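You operate a simulated robot arm through the tools that you are given. There is no shell and no other tool. Be economical: measure what you need, move in short steps, check, and stop when the job is done.

You are at the controls of a simulated robot arm. One attempt, no reset.

JOB
Fit the keyboard's two missing switches and their keycaps, colour to colour.
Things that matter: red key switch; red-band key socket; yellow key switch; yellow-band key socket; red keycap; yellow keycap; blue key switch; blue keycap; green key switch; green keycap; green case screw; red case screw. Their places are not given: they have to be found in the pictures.

Only the result counts: the job must be done as asked and must still hold three seconds after the hand-in. Knocking over, shifting, dropping, spilling or breaking anything else fails it.

ROBOT AND FRAMES
A 7-joint arm with a two-finger parallel gripper, fixed in place. Base frame: the origin is at the foot of the arm, x ahead of it, y to its left, z up; the work surface is at about z = 0.82. Lengths are in m, angles in rad, forces in N, time in s.
Its first joint turns from -2.897 to 2.897 rad. Payload 4.4 kg.
The tool frame sits at the grasp point between the pads (the TCP): z along the fingers, y along the line on which they close. The tips reach 0.023 m beyond it. Largest opening 0.094 m; finger width 0.038, thickness 0.01; the body of the gripper, 0.054 by 0.096 m, starts 0.039 m behind the TCP.
Orientation is that of the tool frame in the base frame, as a unit quaternion [x, y, z, w]. With the fingers straight down and closing along the base's y, the tool's x points along the base's -x, its y along +y and its z along -z.

CONTROLS
- The arm moves only by the tool send_rows. Its argument "plan" is a list of rows, each a list of 7 numbers: the shift along the tool's x, y, z in m, then the turn, a rotation vector about the tool's x, y, z in degrees, then the gripper command, from -1 (fully open) to 1 (shut), values between in proportion. In form: [[x, y, z, wx, wy, wz, fingers], ...]. A call has 1 to 12 rows; each row shifts and turns the commanded pose from where the row before left it, along the tool's axes as they then stand. Each row takes 0.2 s and may step no farther than 0.05 m and 0.15 rad from the row before; otherwise, or with a gripper value out of range, the whole call is refused. A pose out of reach is approached as far as the arm can. The call stops where the force on the tool passes 40 N (or 10 N more than at its start, if that is more) or the arm is blocked; 0.2 s more then pass. The fingers move at their own pace (about 0.072 m/s each) and stop on an object; they squeeze with about 37 N. The grip force told is the motor's: it shows also when the fingers shut on nothing. Time passes only in rows, and 0.2 s behind the last, so rows that do not move let the fingers close. The reply holds the time, the measured pose of the TCP, the force on the tool along the base axes, the opening and the grip force, in the units named above and with some noise.
- Cameras (640 x 400 px; columns grow to the right, rows downward): "scene" is fixed at [0.4011, 0.6502, 1.3928]; the picture's right is [-0.72, -0.70, 0.00], its down [-0.55, 0.57, -0.62] and it looks along [0.43, -0.44, -0.79] (base axes); focal length 283 px, centre (320, 200). "wrist" rides on the gripper at [-0.039, 0, -0.044] in the tool frame; the picture's right is [0.00, -1.00, 0.00], its down [0.97, 0.00, -0.24] and it looks along [0.24, 0.00, 0.97] (tool axes); focal length 218 px, centre (320, 200).
- grab_frame(camera): a new picture of that camera. The clock stands still meanwhile.
- point_at(camera, pixels): for up to 12 pixels [column, row] of the newest picture of that camera ("zoom" is the newest enlarged one), the place [x, y, z] in the base frame of the surface seen there, good to about 0.003 m. The clock stands still meanwhile.
- enlarge(camera, box): a new picture of the part [left, top, right, bottom] of that camera's present view, enlarged. The clock stands still meanwhile.
- finish_job(): hands the job in; it is judged then, once.

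Keep the steps short. Do not move on a guess: measure, check each grasp and each placing, and mend mistakes. In all there are 80 turns and 46 pictures (those below and enlarged ones count). Leave the gripper open and the arm clear of the work at the hand-in unless told otherwise, and finish with a single line.

The tools are called as name(argument=value, ...) on one line, values as JSON. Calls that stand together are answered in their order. send_rows: Moves the arm, as the interface text tells. Its arguments: {"type":"object","properties":{"plan":{"type":"array","items":{"type":"array","items":{"type":"number"}}}},"required":["plan"]} The other tools are called the same way: grab_frame (camera) takes a picture; point_at (camera, pixels) gives the place of the surface under pixels of a picture; enlarge (camera, box) takes an enlarged picture of a part of a camera's view; finish_job () hands the job in.

At the start:

```text
time_s: 0.0
ee_pos: [0.6857, 0.381, 1.1254]
tool_rot: [-0.001, 1.0, 0.0, -0.001]
ft_force: [0.1, -0.6, -0.1]
gripper_width: 0.0941
grip_force: 0.1
```

scene: 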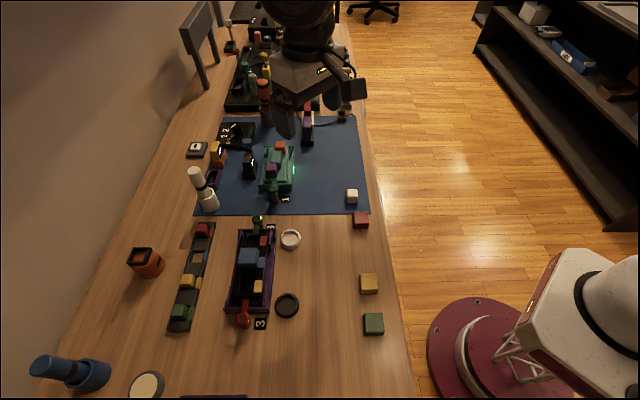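
wrist: 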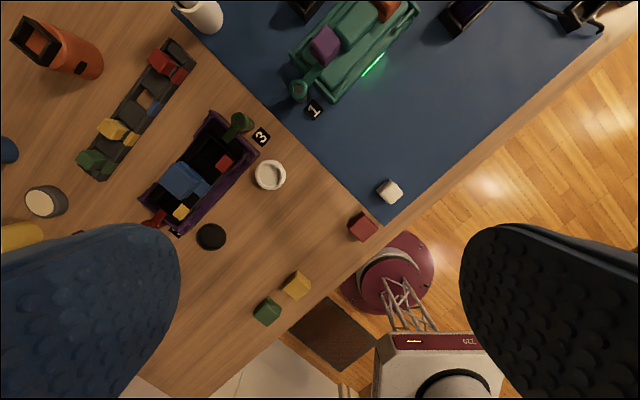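

I see a tray (purple, label 3), a dark strip with coloured pieces, and cubes on the right. I'll enlarge to identify them.

enlarge(camera="scene", box=[150, 205, 310, 340])

enlarge(camera="scene", box=[180, 90, 400, 230])

enlarge(camera="wrist", box=[60, 20, 320, 250])

```text
2.96 times, centred on (230, 272) of scene
```

zoom: 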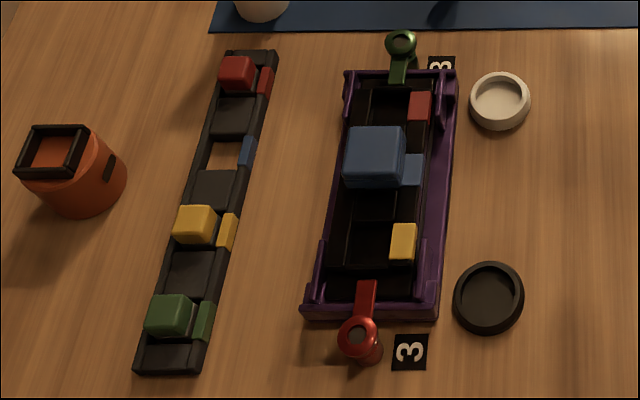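

```text
2.86 times, centred on (290, 160) of scene
```

zoom: 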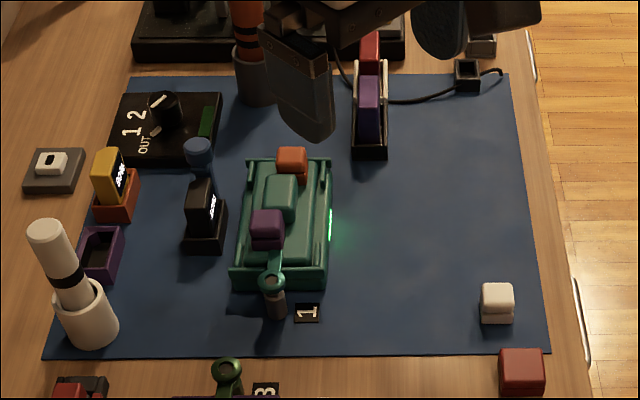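

```text
1.74 times, centred on (190, 135) of wrist
```

zoom: 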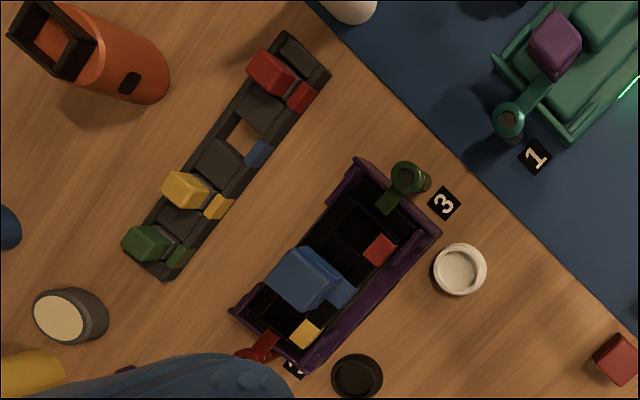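

The strip holds red, yellow and green switches, the tray "3" holds the sockets, and the cubes on the right look like caps. I'll measure the places from a fresh scene picture.

point_at(camera="scene", pixels=[[203, 228], [188, 280], [180, 311], [263, 241], [258, 287], [361, 218], [369, 282], [373, 322], [249, 257], [245, 245], [245, 289], [300, 330]])

point_at(camera="wrist", pixels=[[165, 60], [132, 129], [120, 159], [362, 225], [296, 284], [267, 310], [214, 165], [170, 210], [224, 162], [183, 211], [180, 178]])

```text
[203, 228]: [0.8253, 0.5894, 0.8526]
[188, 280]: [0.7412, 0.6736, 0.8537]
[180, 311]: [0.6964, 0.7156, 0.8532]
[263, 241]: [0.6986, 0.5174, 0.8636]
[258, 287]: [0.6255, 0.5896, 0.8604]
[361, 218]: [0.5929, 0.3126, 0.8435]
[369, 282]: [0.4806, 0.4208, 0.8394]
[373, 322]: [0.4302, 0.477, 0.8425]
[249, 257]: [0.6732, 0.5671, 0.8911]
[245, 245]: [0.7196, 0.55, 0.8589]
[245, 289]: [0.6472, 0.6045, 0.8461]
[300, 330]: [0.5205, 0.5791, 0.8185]
```

```text
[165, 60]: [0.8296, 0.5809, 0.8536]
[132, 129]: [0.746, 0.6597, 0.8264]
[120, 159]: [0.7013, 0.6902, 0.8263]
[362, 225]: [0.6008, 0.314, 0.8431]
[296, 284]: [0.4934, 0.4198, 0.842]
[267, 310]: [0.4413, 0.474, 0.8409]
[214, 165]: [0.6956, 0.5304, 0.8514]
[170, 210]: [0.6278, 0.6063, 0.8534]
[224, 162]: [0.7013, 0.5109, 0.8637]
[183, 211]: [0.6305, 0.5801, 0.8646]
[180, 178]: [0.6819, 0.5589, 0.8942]
```

Moving above the tray and strip for a close wrist view.

send_rows(plan=[[-0.01, 0.04, 0, 0, 0, 0, -1], [-0.01, 0.04, 0, 0, 0, 0, -1], [-0.01, 0.04, 0.01, 0, 0, 0, -1], [-0.01, 0.04, 0.02, 0, 0, 0, -1], [-0.01, 0.03, 0.02, 0, 0, 0, -1], [0, 0, 0.02, 0, 0, 0, -1]])

grab_frame(camera="wrist")

```text
time_s: 1.4
ee_pos: [0.735, 0.5705, 1.055]
tool_rot: [0.0, 1.0, 0.0, -0.001]
ft_force: [0.7, 0.0, 0.1]
gripper_width: 0.094
grip_force: 0.1
```

```text
40 pictures are left
```

wrist: 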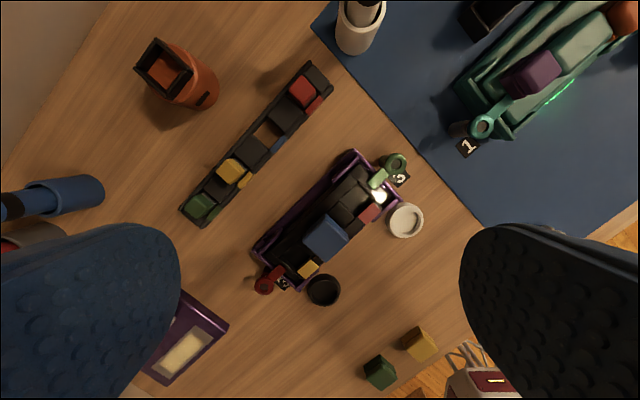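

Enlarging the tray and strip.

enlarge(camera="wrist", box=[240, 140, 420, 310])

enlarge(camera="wrist", box=[170, 50, 350, 240])

```text
2.35 times, centred on (330, 225) of wrist
```

zoom: 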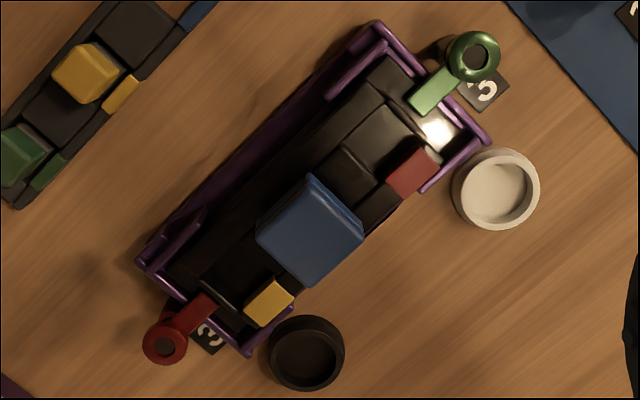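

```text
2.11 times, centred on (260, 145) of wrist
```

zoom: 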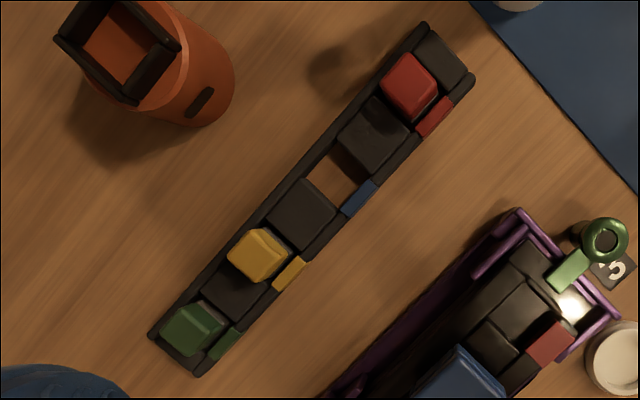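

The small blocks in the strip look like switches, and the larger cubes on the right like caps (same size as the fitted blue cap). I'll move over the tray and turn 45° to line up with it.

send_rows(plan=[[0.035, -0.008, 0, 0, 0, 0, -1], [0.03, -0.008, 0, 0, 0, 0, -1], [0, 0, 0.02, 0, 0, 7.5, -1], [0, 0, 0.015, 0, 0, 7.5, -1], [0, 0, 0.01, 0, 0, 7.5, -1], [0, 0, 0.01, 0, 0, 7.5, -1], [0, 0, 0, 0, 0, 7.5, -1], [0, 0, 0, 0, 0, 7.5, -1], [0, 0, 0, 0, 0, 0, -1]])

grab_frame(camera="wrist")

```text
time_s: 3.4
ee_pos: [0.6698, 0.5547, 1.0009]
tool_rot: [0.382, 0.924, 0.0, 0.0]
ft_force: [-0.3, 0.1, -0.4]
gripper_width: 0.0938
grip_force: 0.1
```

```text
37 pictures are left
```

wrist: 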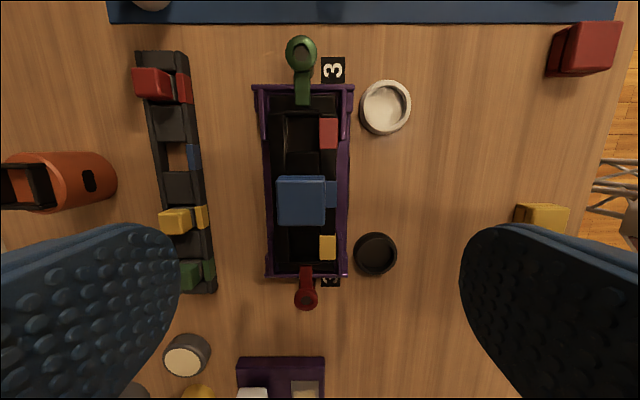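

Now aligned with the tray. Enlarging it.

enlarge(camera="wrist", box=[230, 20, 420, 320])

enlarge(camera="wrist", box=[255, 75, 360, 200])

enlarge(camera="wrist", box=[120, 40, 230, 300])

```text
1.33 times, centred on (325, 170) of wrist
```

zoom: 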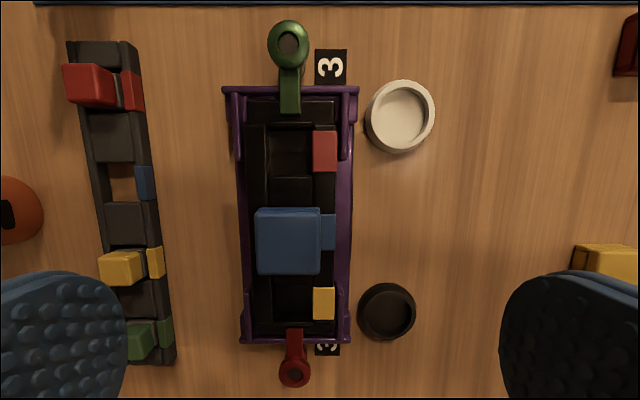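

```text
3.20 times, centred on (308, 138) of wrist
```

zoom: 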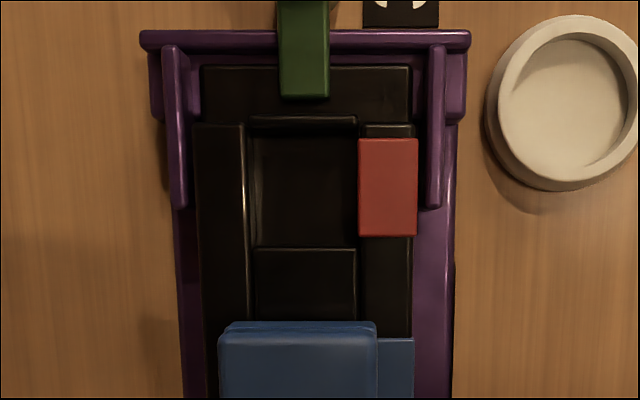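

```text
1.54 times, centred on (175, 170) of wrist
```

zoom: 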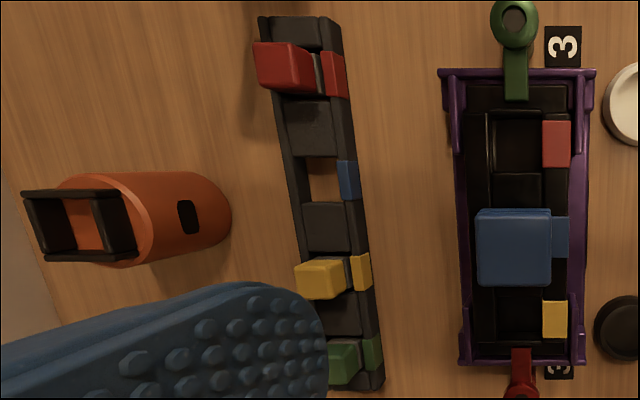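

Measuring socket wells, rims and switch tops.

point_at(camera="wrist", pixels=[[303, 136], [303, 165], [272, 165], [340, 165], [329, 133], [328, 247], [298, 245], [301, 200], [302, 103], [297, 265], [347, 200], [303, 95]])

point_at(camera="wrist", pixels=[[153, 84], [176, 83], [184, 90], [172, 123], [157, 135], [177, 155], [182, 188], [172, 222], [191, 220], [201, 216], [188, 245], [170, 60]])

```text
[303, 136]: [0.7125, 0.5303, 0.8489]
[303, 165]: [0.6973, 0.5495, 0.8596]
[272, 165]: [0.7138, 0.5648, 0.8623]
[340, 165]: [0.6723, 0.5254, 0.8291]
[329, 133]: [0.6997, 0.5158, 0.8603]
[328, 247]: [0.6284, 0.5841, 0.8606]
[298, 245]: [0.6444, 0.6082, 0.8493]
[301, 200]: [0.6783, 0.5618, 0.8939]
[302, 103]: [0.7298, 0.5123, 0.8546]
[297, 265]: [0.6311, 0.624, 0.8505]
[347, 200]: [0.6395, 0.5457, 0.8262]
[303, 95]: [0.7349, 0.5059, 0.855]
```

```text
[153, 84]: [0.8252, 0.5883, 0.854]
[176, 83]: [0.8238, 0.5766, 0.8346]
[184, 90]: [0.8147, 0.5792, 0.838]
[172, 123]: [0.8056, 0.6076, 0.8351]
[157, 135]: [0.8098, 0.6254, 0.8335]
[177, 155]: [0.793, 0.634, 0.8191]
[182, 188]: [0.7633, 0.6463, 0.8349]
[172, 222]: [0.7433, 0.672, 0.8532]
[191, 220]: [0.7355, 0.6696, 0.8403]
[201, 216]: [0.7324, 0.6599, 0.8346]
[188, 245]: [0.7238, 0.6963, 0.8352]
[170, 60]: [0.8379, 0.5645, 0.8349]
```

Moving over the red switch; also measuring the white post and cup nearby from the scene.

point_at(camera="scene", pixels=[[195, 173], [209, 200], [213, 209], [147, 253], [150, 262], [216, 152], [197, 147]])

send_rows(plan=[[-0.03, 0.04, 0, 0, 0, 0, -1], [-0.03, 0.045, 0, 0, 0, 0, -1], [-0.028, 0.042, 0, 0, 0, 0, -1], [0, 0, 0.02, 0, 0, 0, -1], [0, 0, 0.02, 0, 0, 0, -1], [0, 0, 0, 0, 0, 0, -1]])

grab_frame(camera="wrist")

```text
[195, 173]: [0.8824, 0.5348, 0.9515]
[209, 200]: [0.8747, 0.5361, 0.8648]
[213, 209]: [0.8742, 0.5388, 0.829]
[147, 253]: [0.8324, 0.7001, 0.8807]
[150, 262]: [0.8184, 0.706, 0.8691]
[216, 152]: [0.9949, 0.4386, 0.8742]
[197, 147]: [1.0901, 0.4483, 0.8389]
```

```text
refused: row 2 steps farther than a row can; nothing moved
```

```text
33 pictures are left
```

wrist: 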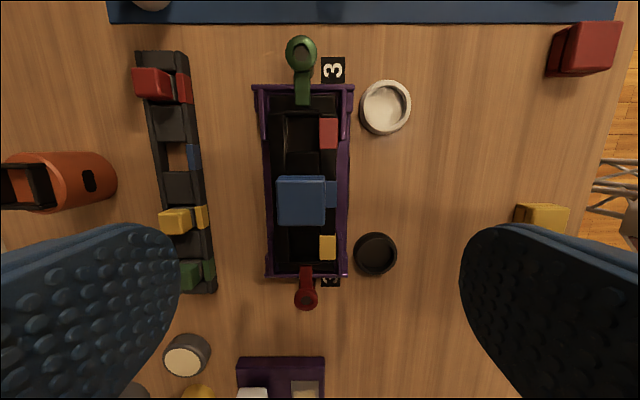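

The white post (0.875, 0.535, top 0.955) stands close to the red switch on the camera's side, so I want the gripper turned by 180°. I rise slightly and turn stepwise, checking the pose.

send_rows(plan=[[0, 0, -0.02, 0, 0, -8, -1], [0, 0, 0, 0, 0, -8, -1], [0, 0, 0, 0, 0, -8, -1], [0, 0, 0, 0, 0, -8, -1], [0, 0, 0, 0, 0, -8, -1], [0, 0, 0, 0, 0, -8, -1], [0, 0, 0, 0, 0, -8, -1], [0, 0, 0, 0, 0, -8, -1], [0, 0, 0, 0, 0, -8, -1], [0, 0, 0, 0, 0, -8, -1], [0, 0, 0, 0, 0, -8, -1], [0, 0, 0, 0, 0, -2, -1]])

send_rows(plan=[[0, 0, 0, 0, 0, -8, -1], [0, 0, 0, 0, 0, -8, -1], [0, 0, 0, 0, 0, -8, -1], [0, 0, 0, 0, 0, -8, -1], [0, 0, 0, 0, 0, -8, -1], [0, 0, 0, 0, 0, -8, -1], [0, 0, 0, 0, 0, -8, -1], [0, 0, 0, 0, 0, -8, -1], [0, 0, 0, 0, 0, -8, -1], [0, 0, 0, 0, 0, -8, -1], [0, 0, 0, 0, 0, -8, -1], [0, 0, 0, 0, 0, -2, -1]])

```text
time_s: 6.0
ee_pos: [0.6694, 0.5556, 1.0208]
tool_rot: [-0.384, 0.924, 0.0, 0.0]
ft_force: [0.6, -0.1, 0.2]
gripper_width: 0.0939
grip_force: 0.0
```

```text
time_s: 8.6
ee_pos: [0.6695, 0.5548, 1.0195]
tool_rot: [0.924, -0.382, 0.0, 0.0]
ft_force: [-0.5, 0.4, 0.3]
gripper_width: 0.0942
grip_force: 0.1
```

Turned. Moving over the red switch at z≈0.965.

send_rows(plan=[[0.022, -0.032, 0, 0, 0, 0, -1], [0.022, -0.032, 0, 0, 0, 0, -1], [0.022, -0.032, 0, 0, 0, 0, -1], [0.0227, -0.031, 0, 0, 0, 0, -1], [0, 0, 0.02, 0, 0, 0, -1], [0, 0, 0.02, 0, 0, 0, -1], [0, 0, 0.015, 0, 0, 0, -1], [0, 0, 0, 0, 0, 0, -1]])

grab_frame(camera="wrist")

```text
time_s: 10.4
ee_pos: [0.8212, 0.5819, 0.9663]
tool_rot: [0.924, -0.382, 0.0, -0.001]
ft_force: [0.3, -0.7, 0.0]
gripper_width: 0.094
grip_force: 0.1
```

```text
32 pictures are left
```

wrist: 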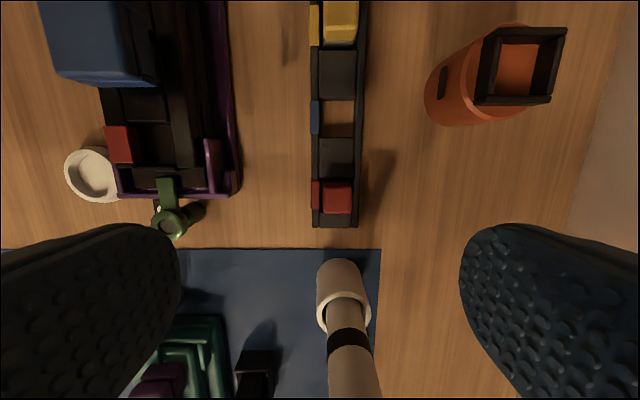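

Red switch at about (337,199), strip nearly vertical. Enlarging and measuring.

enlarge(camera="wrist", box=[285, 0, 385, 240])

point_at(camera="wrist", pixels=[[325, 188], [349, 188], [325, 210], [349, 210], [316, 195], [337, 200], [356, 215], [365, 60], [314, 215], [313, 60], [337, 155], [337, 305]])

```text
1.67 times, centred on (335, 120) of wrist
```

zoom: 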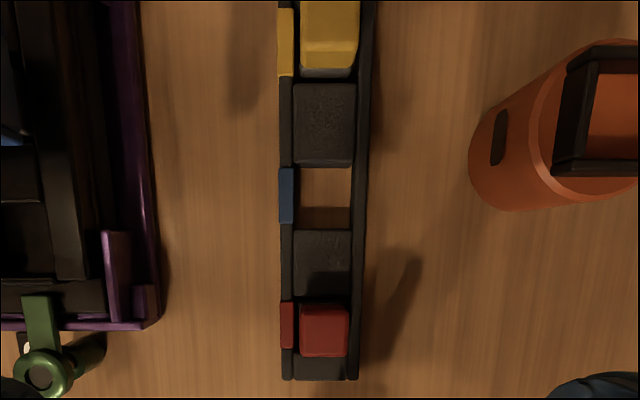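

```text
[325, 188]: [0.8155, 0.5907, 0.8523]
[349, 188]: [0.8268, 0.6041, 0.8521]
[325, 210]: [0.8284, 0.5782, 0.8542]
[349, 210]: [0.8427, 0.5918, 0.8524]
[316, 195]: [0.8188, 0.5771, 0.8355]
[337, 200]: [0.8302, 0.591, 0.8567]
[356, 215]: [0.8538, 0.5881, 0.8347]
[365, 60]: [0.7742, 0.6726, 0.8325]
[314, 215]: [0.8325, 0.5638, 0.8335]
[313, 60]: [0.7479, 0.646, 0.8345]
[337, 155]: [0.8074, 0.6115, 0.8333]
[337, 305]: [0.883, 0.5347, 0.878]
```

Red switch top centre is about (0.830, 0.590, 0.854), ~22 mm wide; strip top 0.835. I half-close, shift over it and descend to TCP z≈0.862.

send_rows(plan=[[0, -0.0123, 0, 0, 0, 0, 0], [0, 0, 0.03, 0, 0, 0, 0], [0, 0, 0.03, 0, 0, 0, 0], [0, 0, 0.025, 0, 0, 0, 0], [0, 0, 0, 0, 0, 0, 0]])

grab_frame(camera="wrist")

```text
time_s: 11.6
ee_pos: [0.8281, 0.5912, 0.8787]
tool_rot: [0.924, -0.383, 0.0, 0.0]
ft_force: [0.3, -0.5, 0.6]
gripper_width: 0.047
grip_force: 0.1
```

```text
30 pictures are left
```

wrist: 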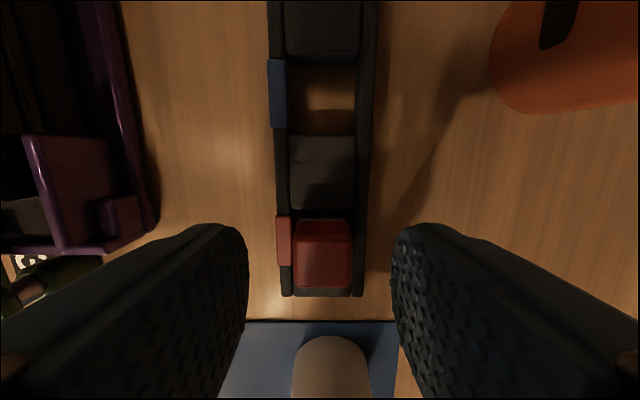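

Well centred (column ~322). Descend 17 mm and close.

send_rows(plan=[[0, 0, 0.009, 0, 0, 0, 0], [0, 0, 0.008, 0, 0, 0, 0], [0, 0, 0, 0, 0, 0, 0.6], [0, 0, 0, 0, 0, 0, 1], [0, 0, 0, 0, 0, 0, 1], [0, 0, 0, 0, 0, 0, 1]])

```text
time_s: 13.0
ee_pos: [0.8293, 0.5896, 0.8632]
tool_rot: [0.924, -0.383, 0.001, 0.0]
ft_force: [-0.5, 0.8, 3.0]
gripper_width: 0.0203
grip_force: 37.3
```

Gripped at 20.3 mm. Lift.

send_rows(plan=[[0, 0, -0.01, 0, 0, 0, 1], [0, 0, -0.02, 0, 0, 0, 1], [0, 0, -0.03, 0, 0, 0, 1], [0, 0, -0.03, 0, 0, 0, 1], [0, 0, 0, 0, 0, 0, 1]])

grab_frame(camera="wrist")

grab_frame(camera="scene")

```text
time_s: 14.2
ee_pos: [0.831, 0.5915, 0.9535]
tool_rot: [0.924, -0.382, 0.0, 0.0]
ft_force: [0.2, 0.0, -0.6]
gripper_width: 0.0204
grip_force: 36.3
```

```text
29 pictures are left
```

wrist: 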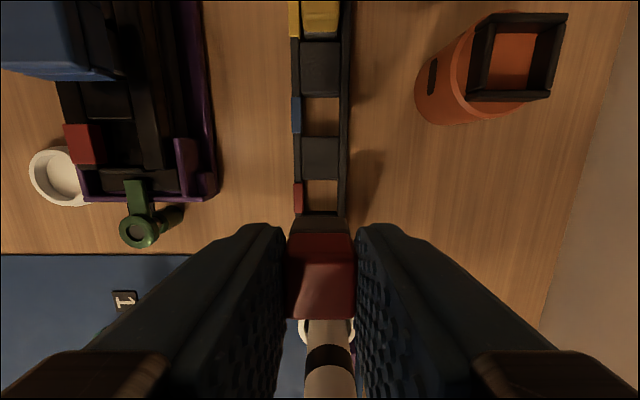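

```text
28 pictures are left
```

scene: 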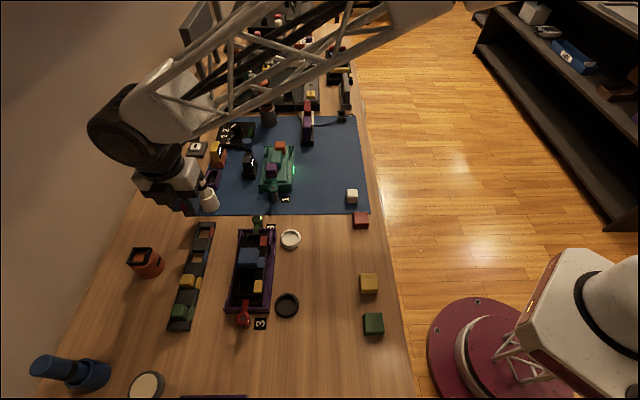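

Red switch is held upright, its pocket is empty. Now to a viewing spot beside the red socket.

send_rows(plan=[[0, 0.03, -0.015, 0, 0, 0, 1], [0, 0.032, 0, 0, 0, 0, 1], [0, 0.032, 0, 0, 0, 0, 1], [0, 0.032, 0, 0, 0, 0, 1], [0.015, 0, 0, 0, 0, 0, 1], [0, 0, 0, 0, 0, 0, 1]])

enlarge(camera="wrist", box=[240, 0, 400, 240])

```text
time_s: 15.6
ee_pos: [0.7522, 0.4915, 0.969]
tool_rot: [0.924, -0.382, 0.0, 0.0]
ft_force: [0.2, -0.2, -0.6]
gripper_width: 0.0206
grip_force: 37.0
```

```text
1.67 times, centred on (320, 120) of wrist
```

zoom: 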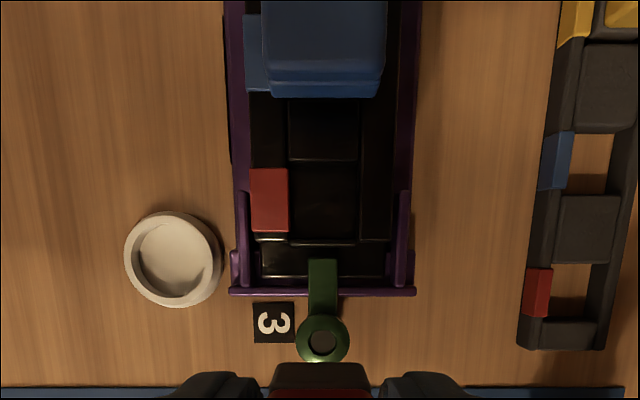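

enlarge(camera="wrist", box=[280, 75, 370, 165])

```text
4.44 times, centred on (325, 120) of wrist
```

zoom: 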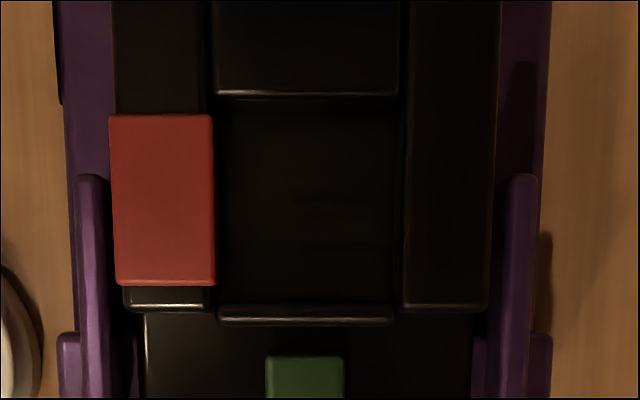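

Socket opening is ~28×30 mm, centred about (0.714, 0.531); floor ~0.849. I move over it and lower to just above the rim.

send_rows(plan=[[-0.028, -0.001, 0, 0, 0, 0, 1], [-0.0275, -0.0005, 0, 0, 0, 0, 1], [0, 0, 0.02, 0, 0, 0, 1], [0, 0, 0.02, 0, 0, 0, 1], [0, 0, 0.014, 0, 0, 0, 1], [0, 0, 0, 0, 0, 0, 1]])

grab_frame(camera="wrist")

```text
time_s: 17.0
ee_pos: [0.7155, 0.5323, 0.9144]
tool_rot: [0.924, -0.383, -0.001, 0.001]
ft_force: [-0.6, 0.1, 0.3]
gripper_width: 0.0206
grip_force: 36.5
```

```text
25 pictures are left
```

wrist: 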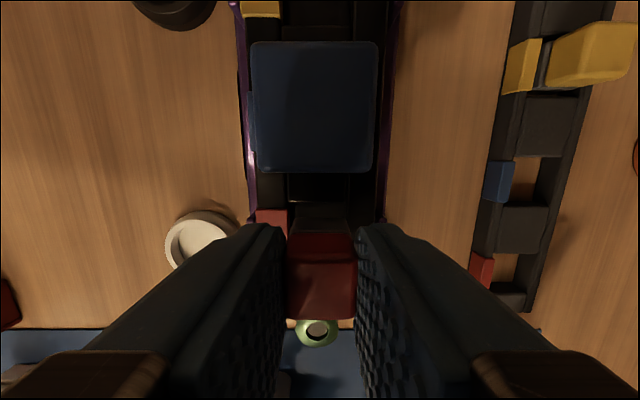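

Lined up. Lower gently into the socket.

send_rows(plan=[[0, 0, 0.006, 0, 0, 0, 1], [0, 0, 0.005, 0, 0, 0, 1], [0, 0, 0.004, 0, 0, 0, 1], [0, 0, 0.003, 0, 0, 0, 1], [0, 0, 0, 0, 0, 0, 1]])

```text
time_s: 18.2
ee_pos: [0.7144, 0.5304, 0.8964]
tool_rot: [0.924, -0.383, 0.0, 0.0]
ft_force: [-0.5, 0.7, -0.8]
gripper_width: 0.0204
grip_force: 36.6
```

send_rows(plan=[[0, 0, 0.0015, 0, 0, 0, 1], [0, 0, 0.0015, 0, 0, 0, 1], [0, 0, 0.0015, 0, 0, 0, 1], [0, 0, 0, 0, 0, 0, 1]])

```text
time_s: 19.2
ee_pos: [0.7149, 0.5318, 0.8911]
tool_rot: [0.924, -0.383, -0.001, 0.0]
ft_force: [0.2, -0.4, -0.6]
gripper_width: 0.0203
grip_force: 36.8
```

send_rows(plan=[[0, 0, 0.0015, 0, 0, 0, 1], [0, 0, 0.001, 0, 0, 0, 1], [0, 0, 0, 0, 0, 0, 1]])

enlarge(camera="wrist", box=[230, 160, 410, 340])

```text
time_s: 20.0
ee_pos: [0.7143, 0.5313, 0.8904]
tool_rot: [0.924, -0.383, 0.0, -0.001]
ft_force: [0.6, 0.0, 15.5]
gripper_width: 0.0202
grip_force: 36.8
```

```text
2.22 times, centred on (320, 250) of wrist
```

zoom: 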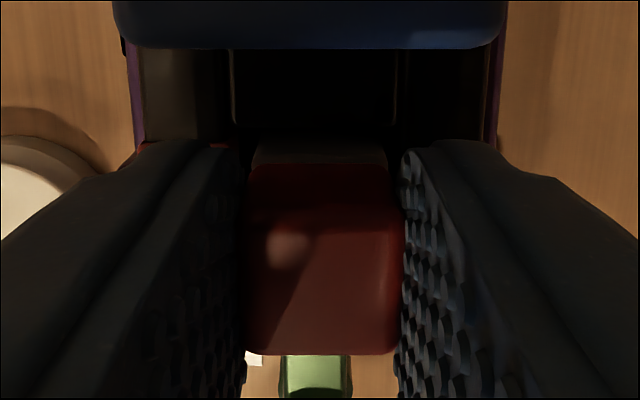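

Contact, 15 N: seated on the floor. A little more press, then release slightly (fingers to ~40 mm) and rise.

send_rows(plan=[[0, 0, 0.001, 0, 0, 0, 1], [0, 0, -0.001, 0, 0, 0, 1], [0, 0, -0.001, 0, 0, 0, 0.4], [0, 0, 0, 0, 0, 0, 0.3], [0, 0, -0.01, 0, 0, 0, 0.3], [0, 0, -0.03, 0, 0, 0, 0], [0, 0, -0.03, 0, 0, 0, 0], [0, 0, 0, 0, 0, 0, 0]])

grab_frame(camera="wrist")

```text
time_s: 21.8
ee_pos: [0.7149, 0.5319, 0.96]
tool_rot: [0.924, -0.383, 0.0, 0.0]
ft_force: [-0.1, -0.8, 0.5]
gripper_width: 0.047
grip_force: 0.0
```

```text
23 pictures are left
```

wrist: 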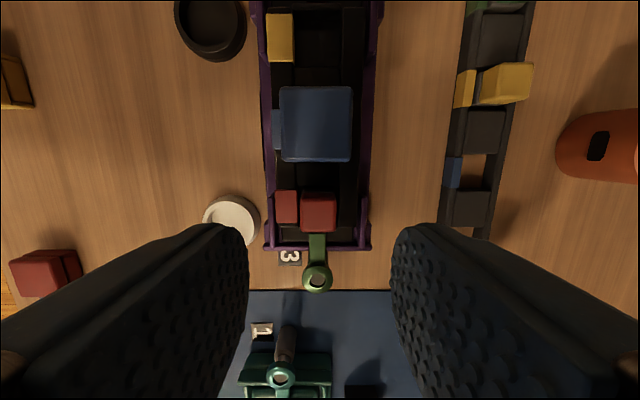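

Red switch stands in its socket. Measuring it, and moving above the yellow switch.

point_at(camera="wrist", pixels=[[318, 214], [316, 125], [318, 45], [280, 38], [286, 207], [505, 85]])

send_rows(plan=[[-0.02, -0.03, 0, 0, 0, 0, 0], [-0.02, -0.03, 0, 0, 0, 0, 0], [-0.02, -0.03, 0, 0, 0, 0, 0], [-0.02, -0.03, 0, 0, 0, 0, 0], [0, 0, 0, 0, 0, 0, 0]])

grab_frame(camera="wrist")

```text
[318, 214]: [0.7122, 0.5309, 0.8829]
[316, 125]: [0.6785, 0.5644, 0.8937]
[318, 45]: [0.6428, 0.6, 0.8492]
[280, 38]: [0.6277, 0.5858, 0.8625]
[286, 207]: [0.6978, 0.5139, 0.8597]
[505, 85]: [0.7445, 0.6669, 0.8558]
```

```text
time_s: 23.0
ee_pos: [0.7418, 0.6723, 0.9615]
tool_rot: [0.924, -0.382, 0.0, 0.0]
ft_force: [-0.4, -0.1, 0.5]
gripper_width: 0.0472
grip_force: 0.1
```

```text
22 pictures are left
```

wrist: 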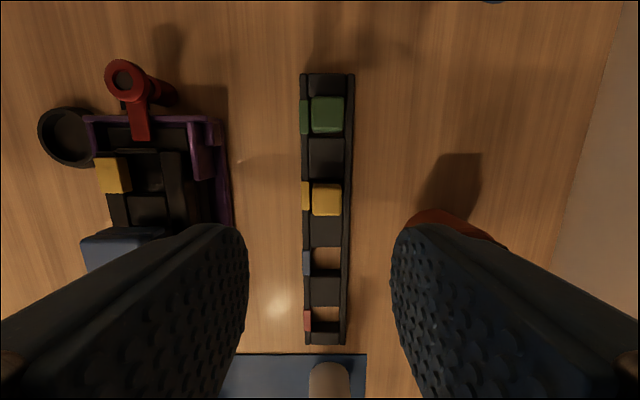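

Yellow switch at (327,200): offset 5 mm right. Shift, then descend to z≈0.88 for a check.

send_rows(plan=[[-0.0015, -0.005, 0, 0, 0, 0, 0], [0, 0, 0.03, 0, 0, 0, 0], [0, 0, 0.03, 0, 0, 0, 0], [0, 0, 0.02, 0, 0, 0, 0], [0, 0, 0, 0, 0, 0, 0]])

grab_frame(camera="wrist")

```text
time_s: 24.2
ee_pos: [0.7436, 0.6773, 0.8805]
tool_rot: [0.924, -0.383, 0.0, 0.0]
ft_force: [0.4, 1.2, -0.3]
gripper_width: 0.0469
grip_force: 0.1
```

```text
21 pictures are left
```

wrist: 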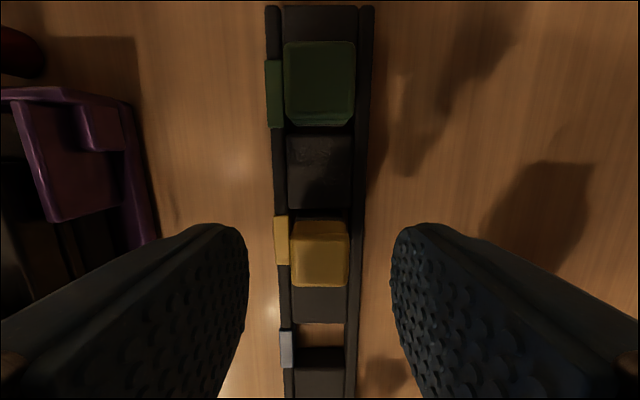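

Centred. Descend 17.5 mm, close, lift.

send_rows(plan=[[0, 0, 0.009, 0, 0, 0, 0], [0, 0, 0.0085, 0, 0, 0, 0], [0, 0, 0, 0, 0, 0, 0.6], [0, 0, 0, 0, 0, 0, 1], [0, 0, 0, 0, 0, 0, 1], [0, 0, 0, 0, 0, 0, 1]])

send_rows(plan=[[0, 0, -0.01, 0, 0, 0, 1], [0, 0, -0.02, 0, 0, 0, 1], [0, 0, -0.03, 0, 0, 0, 1], [0, 0, -0.04, 0, 0, 0, 1], [0, 0, 0, 0, 0, 0, 1]])

```text
time_s: 25.6
ee_pos: [0.7448, 0.6766, 0.8627]
tool_rot: [0.924, -0.383, 0.0, 0.0]
ft_force: [0.2, -0.6, 0.6]
gripper_width: 0.0206
grip_force: 36.7
```

```text
time_s: 26.8
ee_pos: [0.7463, 0.6769, 0.962]
tool_rot: [0.924, -0.382, 0.0, 0.0]
ft_force: [0.2, -1.0, 0.3]
gripper_width: 0.0206
grip_force: 36.9
```

Yellow switch lifted (20.6 mm grip). Moving to the viewing spot for the yellow socket.

send_rows(plan=[[0.007, 0.032, -0.008, 0, 0, 0, 1], [0.01, 0.032, 0, 0, 0, 0, 1], [0.01, 0.032, 0, 0, 0, 0, 1], [0.01, 0.032, 0, 0, 0, 0, 1], [0, 0, 0, 0, 0, 0, 1]])

enlarge(camera="wrist", box=[275, 75, 365, 165])

grab_frame(camera="wrist")

```text
time_s: 28.0
ee_pos: [0.6808, 0.5612, 0.9707]
tool_rot: [0.924, -0.383, -0.001, 0.0]
ft_force: [-0.9, 0.2, -0.1]
gripper_width: 0.0206
grip_force: 37.0
```

```text
4.44 times, centred on (320, 120) of wrist
```

zoom: 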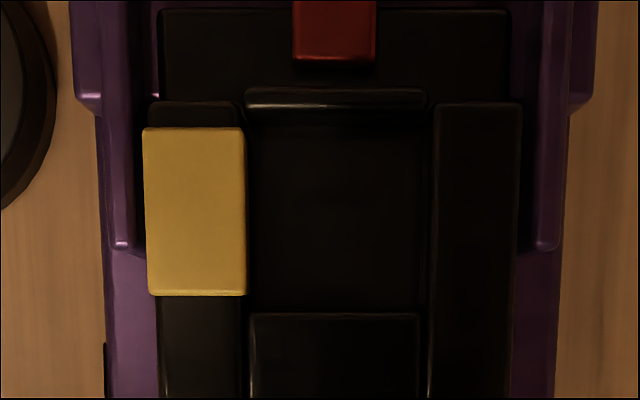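

```text
19 pictures are left
```

wrist: 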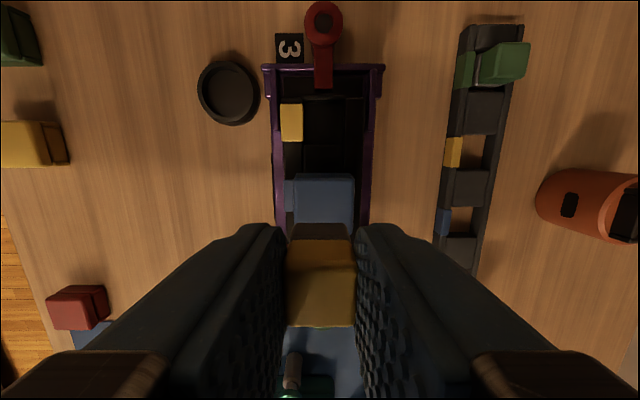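

Yellow socket centre computes to (0.6445, 0.6013). Moving over it and lowering to just above the rim.

send_rows(plan=[[-0.027, -0.0015, 0, 0, 0, 0, 1], [-0.0271, -0.0012, 0, 0, 0, 0, 1], [0, 0, 0.02, 0, 0, 0, 1], [0, 0, 0.02, 0, 0, 0, 1], [0, 0, 0.016, 0, 0, 0, 1], [0, 0, 0, 0, 0, 0, 1]])

enlarge(camera="wrist", box=[230, 140, 410, 340])

```text
time_s: 29.4
ee_pos: [0.6431, 0.6017, 0.9144]
tool_rot: [0.924, -0.382, 0.0, 0.0]
ft_force: [-0.8, 1.0, 0.4]
gripper_width: 0.0205
grip_force: 37.4
```

```text
2.00 times, centred on (320, 240) of wrist
```

zoom: 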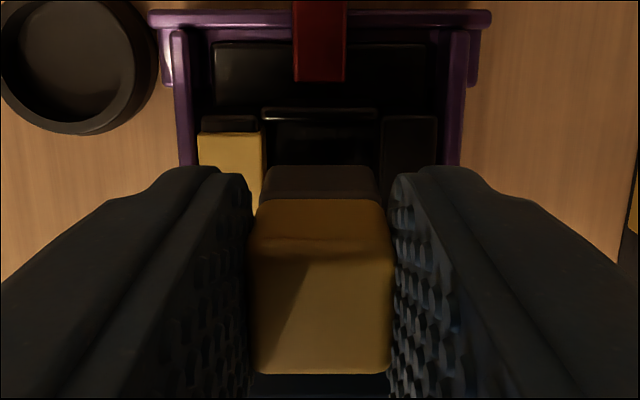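

Base (263–378) sits between well edges (262–380). Lowering.

send_rows(plan=[[0, 0, 0.006, 0, 0, 0, 1], [0, 0, 0.005, 0, 0, 0, 1], [0, 0, 0.004, 0, 0, 0, 1], [0, 0, 0.003, 0, 0, 0, 1], [0, 0, 0.003, 0, 0, 0, 1], [0, 0, 0.0015, 0, 0, 0, 1], [0, 0, 0, 0, 0, 0, 1]])

```text
time_s: 31.0
ee_pos: [0.6432, 0.5998, 0.8922]
tool_rot: [0.924, -0.382, 0.0, 0.0]
ft_force: [0.9, 0.6, 0.2]
gripper_width: 0.0203
grip_force: 37.1
```

send_rows(plan=[[0, 0, 0.0015, 0, 0, 0, 1], [0, 0, 0.001, 0, 0, 0, 1], [0, 0, 0.001, 0, 0, 0, 1], [0, 0, 0, 0, 0, 0, 1]])

```text
time_s: 32.0
ee_pos: [0.6444, 0.6012, 0.8898]
tool_rot: [0.924, -0.383, 0.0, -0.001]
ft_force: [-2.5, -0.7, 16.3]
gripper_width: 0.0203
grip_force: 36.6
```

Seated (16 N). Slight press, release and rise; then look.

send_rows(plan=[[0, 0, 0.001, 0, 0, 0, 1], [0, 0, -0.001, 0, 0, 0, 1], [0, 0, -0.001, 0, 0, 0, 0.4], [0, 0, 0, 0, 0, 0, 0.3], [0, 0, -0.01, 0, 0, 0, 0.3], [0, 0, -0.03, 0, 0, 0, 0], [0, 0, -0.04, 0, 0, 0, 0], [0, 0, -0.04, 0, 0, 0, 0], [0, 0, 0, 0, 0, 0, 0]])

grab_frame(camera="wrist")

```text
time_s: 34.0
ee_pos: [0.6452, 0.6005, 1.0112]
tool_rot: [0.924, -0.382, 0.0, 0.0]
ft_force: [0.1, -0.5, 0.0]
gripper_width: 0.0472
grip_force: 0.0
```

```text
17 pictures are left
```

wrist: 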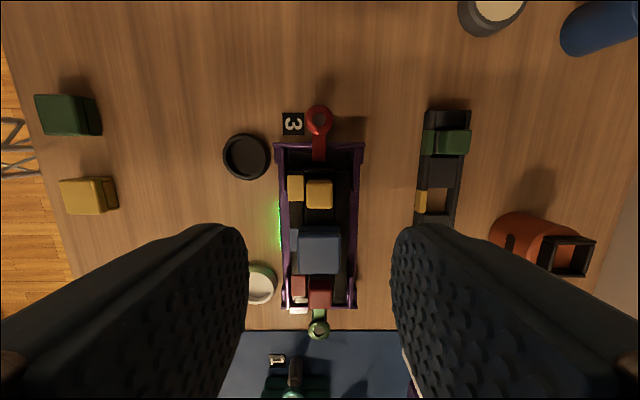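

A green light came on at tray 3: both switches are accepted. Now over to the yellow cap near (0.487, 0.42).

send_rows(plan=[[0.003, 0.04, 0, 0, 0, 0, 0], [0.003, 0.04, 0, 0, 0, 0, 0], [0.003, 0.04, 0, 0, 0, 0, 0], [0.003, 0.04, 0, 0, 0, 0, 0], [0.003, 0.04, 0, 0, 0, 0, -0.4], [0, 0.039, 0, 0, 0, 0, -0.4], [0, 0, 0.025, 0, 0, 0, -0.4], [0, 0, 0.025, 0, 0, 0, -0.4], [0, 0, 0, 0, 0, 0, -0.4]])

grab_frame(camera="wrist")

```text
time_s: 36.0
ee_pos: [0.4874, 0.4211, 0.9588]
tool_rot: [0.924, -0.383, 0.001, 0.0]
ft_force: [-0.1, -0.5, -0.6]
gripper_width: 0.0657
grip_force: 0.1
```

```text
16 pictures are left
```

wrist: 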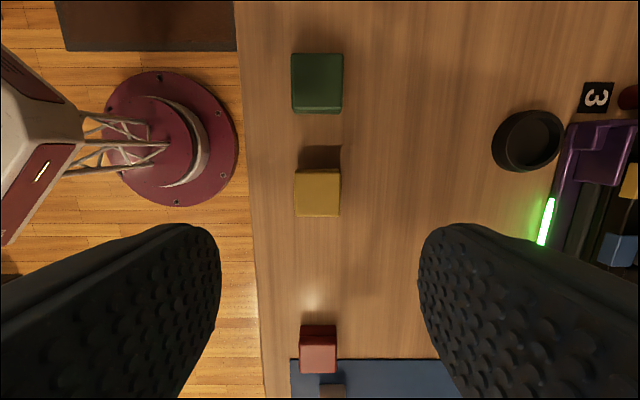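

enlarge(camera="wrist", box=[280, 155, 360, 235])

point_at(camera="wrist", pixels=[[299, 175], [336, 174], [299, 211], [336, 211], [318, 193], [304, 340], [333, 338], [318, 350], [319, 365]])

```text
5.00 times, centred on (320, 195) of wrist
```

zoom: 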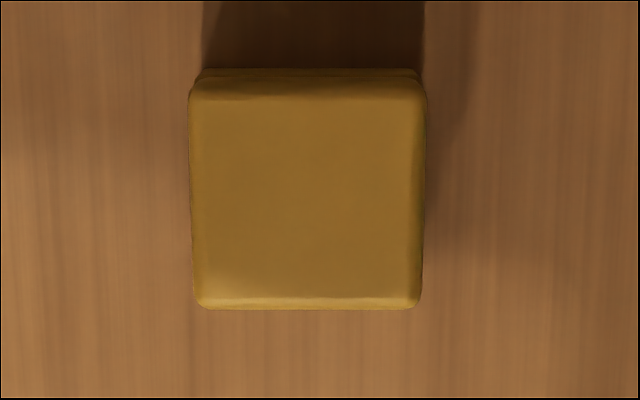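

```text
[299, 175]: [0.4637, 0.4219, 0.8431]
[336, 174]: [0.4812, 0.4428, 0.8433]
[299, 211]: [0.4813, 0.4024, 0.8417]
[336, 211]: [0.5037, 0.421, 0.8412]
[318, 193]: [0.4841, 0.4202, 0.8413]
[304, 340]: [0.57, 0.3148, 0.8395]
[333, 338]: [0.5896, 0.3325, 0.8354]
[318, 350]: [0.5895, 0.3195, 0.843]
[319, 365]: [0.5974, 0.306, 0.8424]
```

Yellow cap is 35 mm, aligned, centre 4 mm back and 2 mm left of the TCP. Adjust, descend to z≈0.85, close.

send_rows(plan=[[-0.004, 0.002, 0, 0, 0, 0, -0.4], [0, 0, 0.035, 0, 0, 0, -0.4], [0, 0, 0.035, 0, 0, 0, -0.4], [0, 0, 0.025, 0, 0, 0, -0.4], [0, 0, 0.014, 0, 0, 0, -0.4], [0, 0, 0, 0, 0, 0, -0.4], [0, 0, 0, 0, 0, 0, 0.2], [0, 0, 0, 0, 0, 0, 1], [0, 0, 0, 0, 0, 0, 1], [0, 0, 0, 0, 0, 0, 1]])

```text
time_s: 38.2
ee_pos: [0.4808, 0.4225, 0.8505]
tool_rot: [0.924, -0.383, 0.0, 0.0]
ft_force: [0.0, -0.1, -0.6]
gripper_width: 0.0352
grip_force: 36.5
```

Gripped at 35.2 mm. Lift and look.

send_rows(plan=[[0, 0, -0.01, 0, 0, 0, 1], [0, 0, -0.03, 0, 0, 0, 1], [0, 0, -0.04, 0, 0, 0, 1], [0, 0, -0.04, 0, 0, 0, 1], [0, 0, 0, 0, 0, 0, 1]])

grab_frame(camera="wrist")

```text
time_s: 39.4
ee_pos: [0.482, 0.4218, 0.9681]
tool_rot: [0.924, -0.382, 0.0, 0.0]
ft_force: [0.2, 0.0, 1.4]
gripper_width: 0.0349
grip_force: 36.8
```

```text
14 pictures are left
```

wrist: 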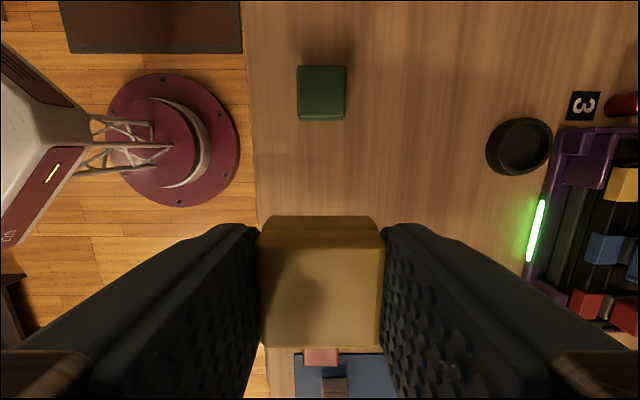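

Cap centred in the grip. Retrace the known shift back to the yellow switch (−0.011, −0.241 in tool axes).

send_rows(plan=[[-0.001, -0.041, -0.01, 0, 0, 0, 1], [-0.002, -0.04, 0, 0, 0, 0, 1], [-0.002, -0.04, 0, 0, 0, 0, 1], [-0.002, -0.04, 0, 0, 0, 0, 1], [-0.002, -0.04, 0, 0, 0, 0, 1], [-0.002, -0.04, 0, 0, 0, 0, 1], [0, 0, 0.03, 0, 0, 0, 1], [0, 0, 0.02, 0, 0, 0, 1], [0, 0, 0, 0, 0, 0, 1]])

grab_frame(camera="wrist")

enlarge(camera="scene", box=[200, 200, 310, 330])

```text
time_s: 41.4
ee_pos: [0.6439, 0.6014, 0.9289]
tool_rot: [0.924, -0.383, 0.0, 0.0]
ft_force: [-0.6, 0.0, -0.2]
gripper_width: 0.0347
grip_force: 36.6
```

```text
13 pictures are left
```

wrist: 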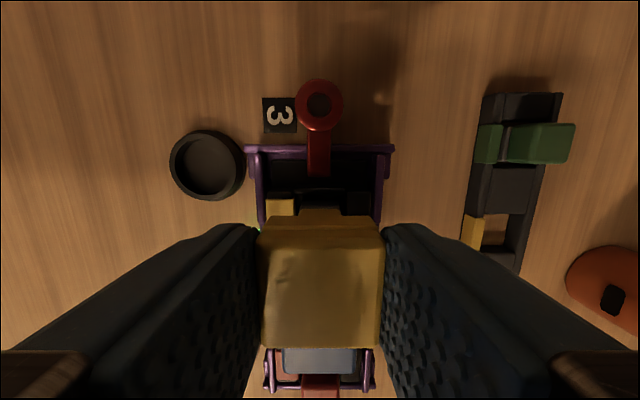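

```text
3.08 times, centred on (255, 265) of scene
```

zoom: 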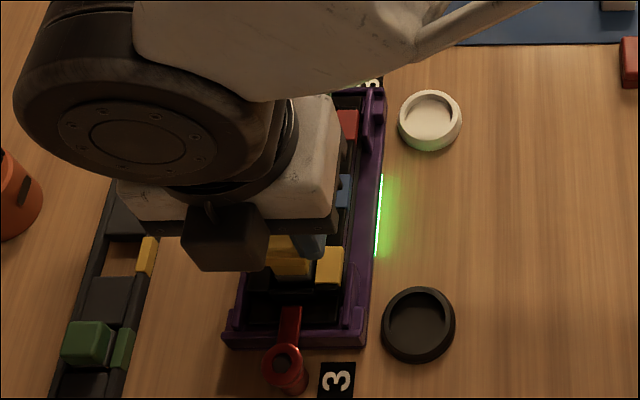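

Switch edge (302–340) appears centred beneath the cap. Lowering in small steps; blue's cap top 0.894 suggests seating at TCP ≈0.9025.

send_rows(plan=[[0, 0, 0.006, 0, 0, 0, 1], [0, 0, 0.005, 0, 0, 0, 1], [0, 0, 0.004, 0, 0, 0, 1], [0, 0, 0.004, 0, 0, 0, 1], [0, 0, 0.003, 0, 0, 0, 1], [0, 0, 0.0015, 0, 0, 0, 1], [0, 0, 0, 0, 0, 0, 1]])

```text
time_s: 43.0
ee_pos: [0.6431, 0.6015, 0.9082]
tool_rot: [0.924, -0.383, 0.0, 0.0]
ft_force: [0.1, -0.4, 0.3]
gripper_width: 0.035
grip_force: 37.0
```

send_rows(plan=[[0, 0, 0.0015, 0, 0, 0, 1], [0, 0, 0.0015, 0, 0, 0, 1], [0, 0, 0.001, 0, 0, 0, 1], [0, 0, 0, 0, 0, 0, 1]])

```text
time_s: 44.0
ee_pos: [0.6452, 0.6013, 0.9024]
tool_rot: [0.924, -0.383, 0.0, 0.0]
ft_force: [0.4, 0.7, -1.3]
gripper_width: 0.0352
grip_force: 37.1
```

send_rows(plan=[[0, 0, 0.0012, 0, 0, 0, 1], [0, 0, 0.0012, 0, 0, 0, 1], [0, 0, 0, 0, 0, 0, 1]])

```text
time_s: 44.8
ee_pos: [0.6446, 0.6004, 0.8997]
tool_rot: [0.924, -0.383, 0.0, 0.0]
ft_force: [-0.4, 0.7, 1.9]
gripper_width: 0.0348
grip_force: 36.8
```

Still free; continue in 1 mm steps until contact.

send_rows(plan=[[0, 0, 0.001, 0, 0, 0, 1], [0, 0, 0.001, 0, 0, 0, 1], [0, 0, 0, 0, 0, 0, 1]])

```text
time_s: 45.6
ee_pos: [0.6451, 0.6016, 0.8996]
tool_rot: [0.924, -0.383, 0.0, -0.001]
ft_force: [-1.5, 0.9, 16.5]
gripper_width: 0.0349
grip_force: 37.2
```

Contact at 16 N near the expected height. Press slightly more, release, rise.

send_rows(plan=[[0, 0, 0.001, 0, 0, 0, 1], [0, 0, 0, 0, 0, 0, 1]])

send_rows(plan=[[0, 0, -0.002, 0, 0, 0, 1], [0, 0, 0, 0, 0, 0, 0], [0, 0, 0, 0, 0, 0, 0], [0, 0, -0.01, 0, 0, 0, 0], [0, 0, -0.03, 0, 0, 0, 0], [0, 0, -0.04, 0, 0, 0, 0], [0, 0, -0.03, 0, 0, 0, 0], [0, 0, 0, 0, 0, 0, 0]])

grab_frame(camera="wrist")

```text
time_s: 46.2
ee_pos: [0.6444, 0.6012, 0.8989]
tool_rot: [0.924, -0.383, 0.0, -0.001]
ft_force: [0.7, 2.3, 26.0]
gripper_width: 0.0349
grip_force: 37.2
```

```text
time_s: 48.0
ee_pos: [0.6443, 0.6006, 1.0101]
tool_rot: [0.924, -0.382, 0.001, 0.0]
ft_force: [-0.2, -0.5, -0.6]
gripper_width: 0.047
grip_force: 0.0
```

```text
11 pictures are left
```

wrist: 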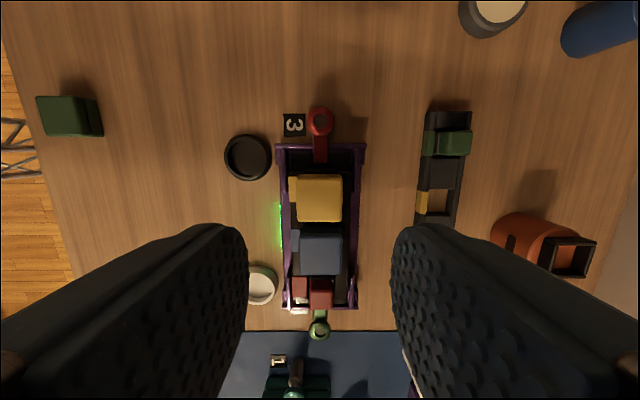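

Yellow cap sits level with the blue one. Now over to the red cap near (0.596, 0.313).

point_at(camera="wrist", pixels=[[320, 200], [319, 250], [321, 293]])

send_rows(plan=[[0.024, 0.034, 0, 0, 0, 0, 0], [0.024, 0.034, 0, 0, 0, 0, 0], [0.024, 0.034, 0, 0, 0, 0, 0], [0.024, 0.034, 0, 0, 0, 0, 0], [0.024, 0.034, 0, 0, 0, 0, -0.4], [0.024, 0.034, 0, 0, 0, 0, -0.4], [0.025, 0.033, 0, 0, 0, 0, -0.4], [0, 0, 0.025, 0, 0, 0, -0.4], [0, 0, 0.025, 0, 0, 0, -0.4], [0, 0, 0, 0, 0, 0, -0.4]])

grab_frame(camera="wrist")

```text
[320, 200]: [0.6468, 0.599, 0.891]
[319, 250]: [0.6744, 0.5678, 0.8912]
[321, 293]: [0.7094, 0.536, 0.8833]
```

```text
time_s: 50.2
ee_pos: [0.5949, 0.3145, 0.9613]
tool_rot: [0.924, -0.383, 0.001, 0.0]
ft_force: [0.2, 0.4, -0.2]
gripper_width: 0.0657
grip_force: 0.0
```

```text
10 pictures are left
```

wrist: 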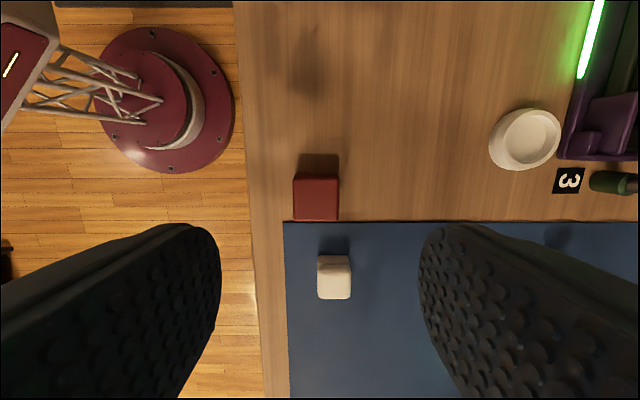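

enlarge(camera="wrist", box=[280, 155, 360, 235])

```text
5.00 times, centred on (320, 195) of wrist
```

zoom: 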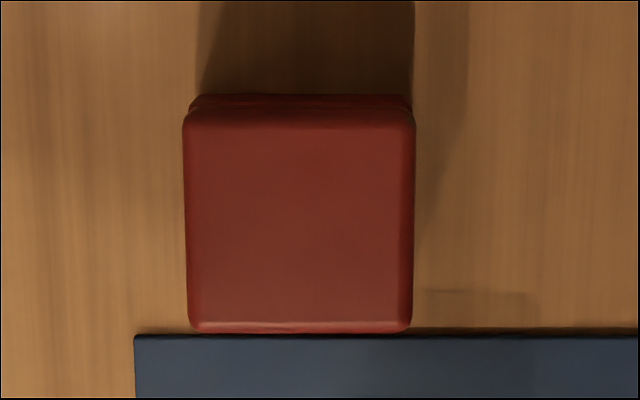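

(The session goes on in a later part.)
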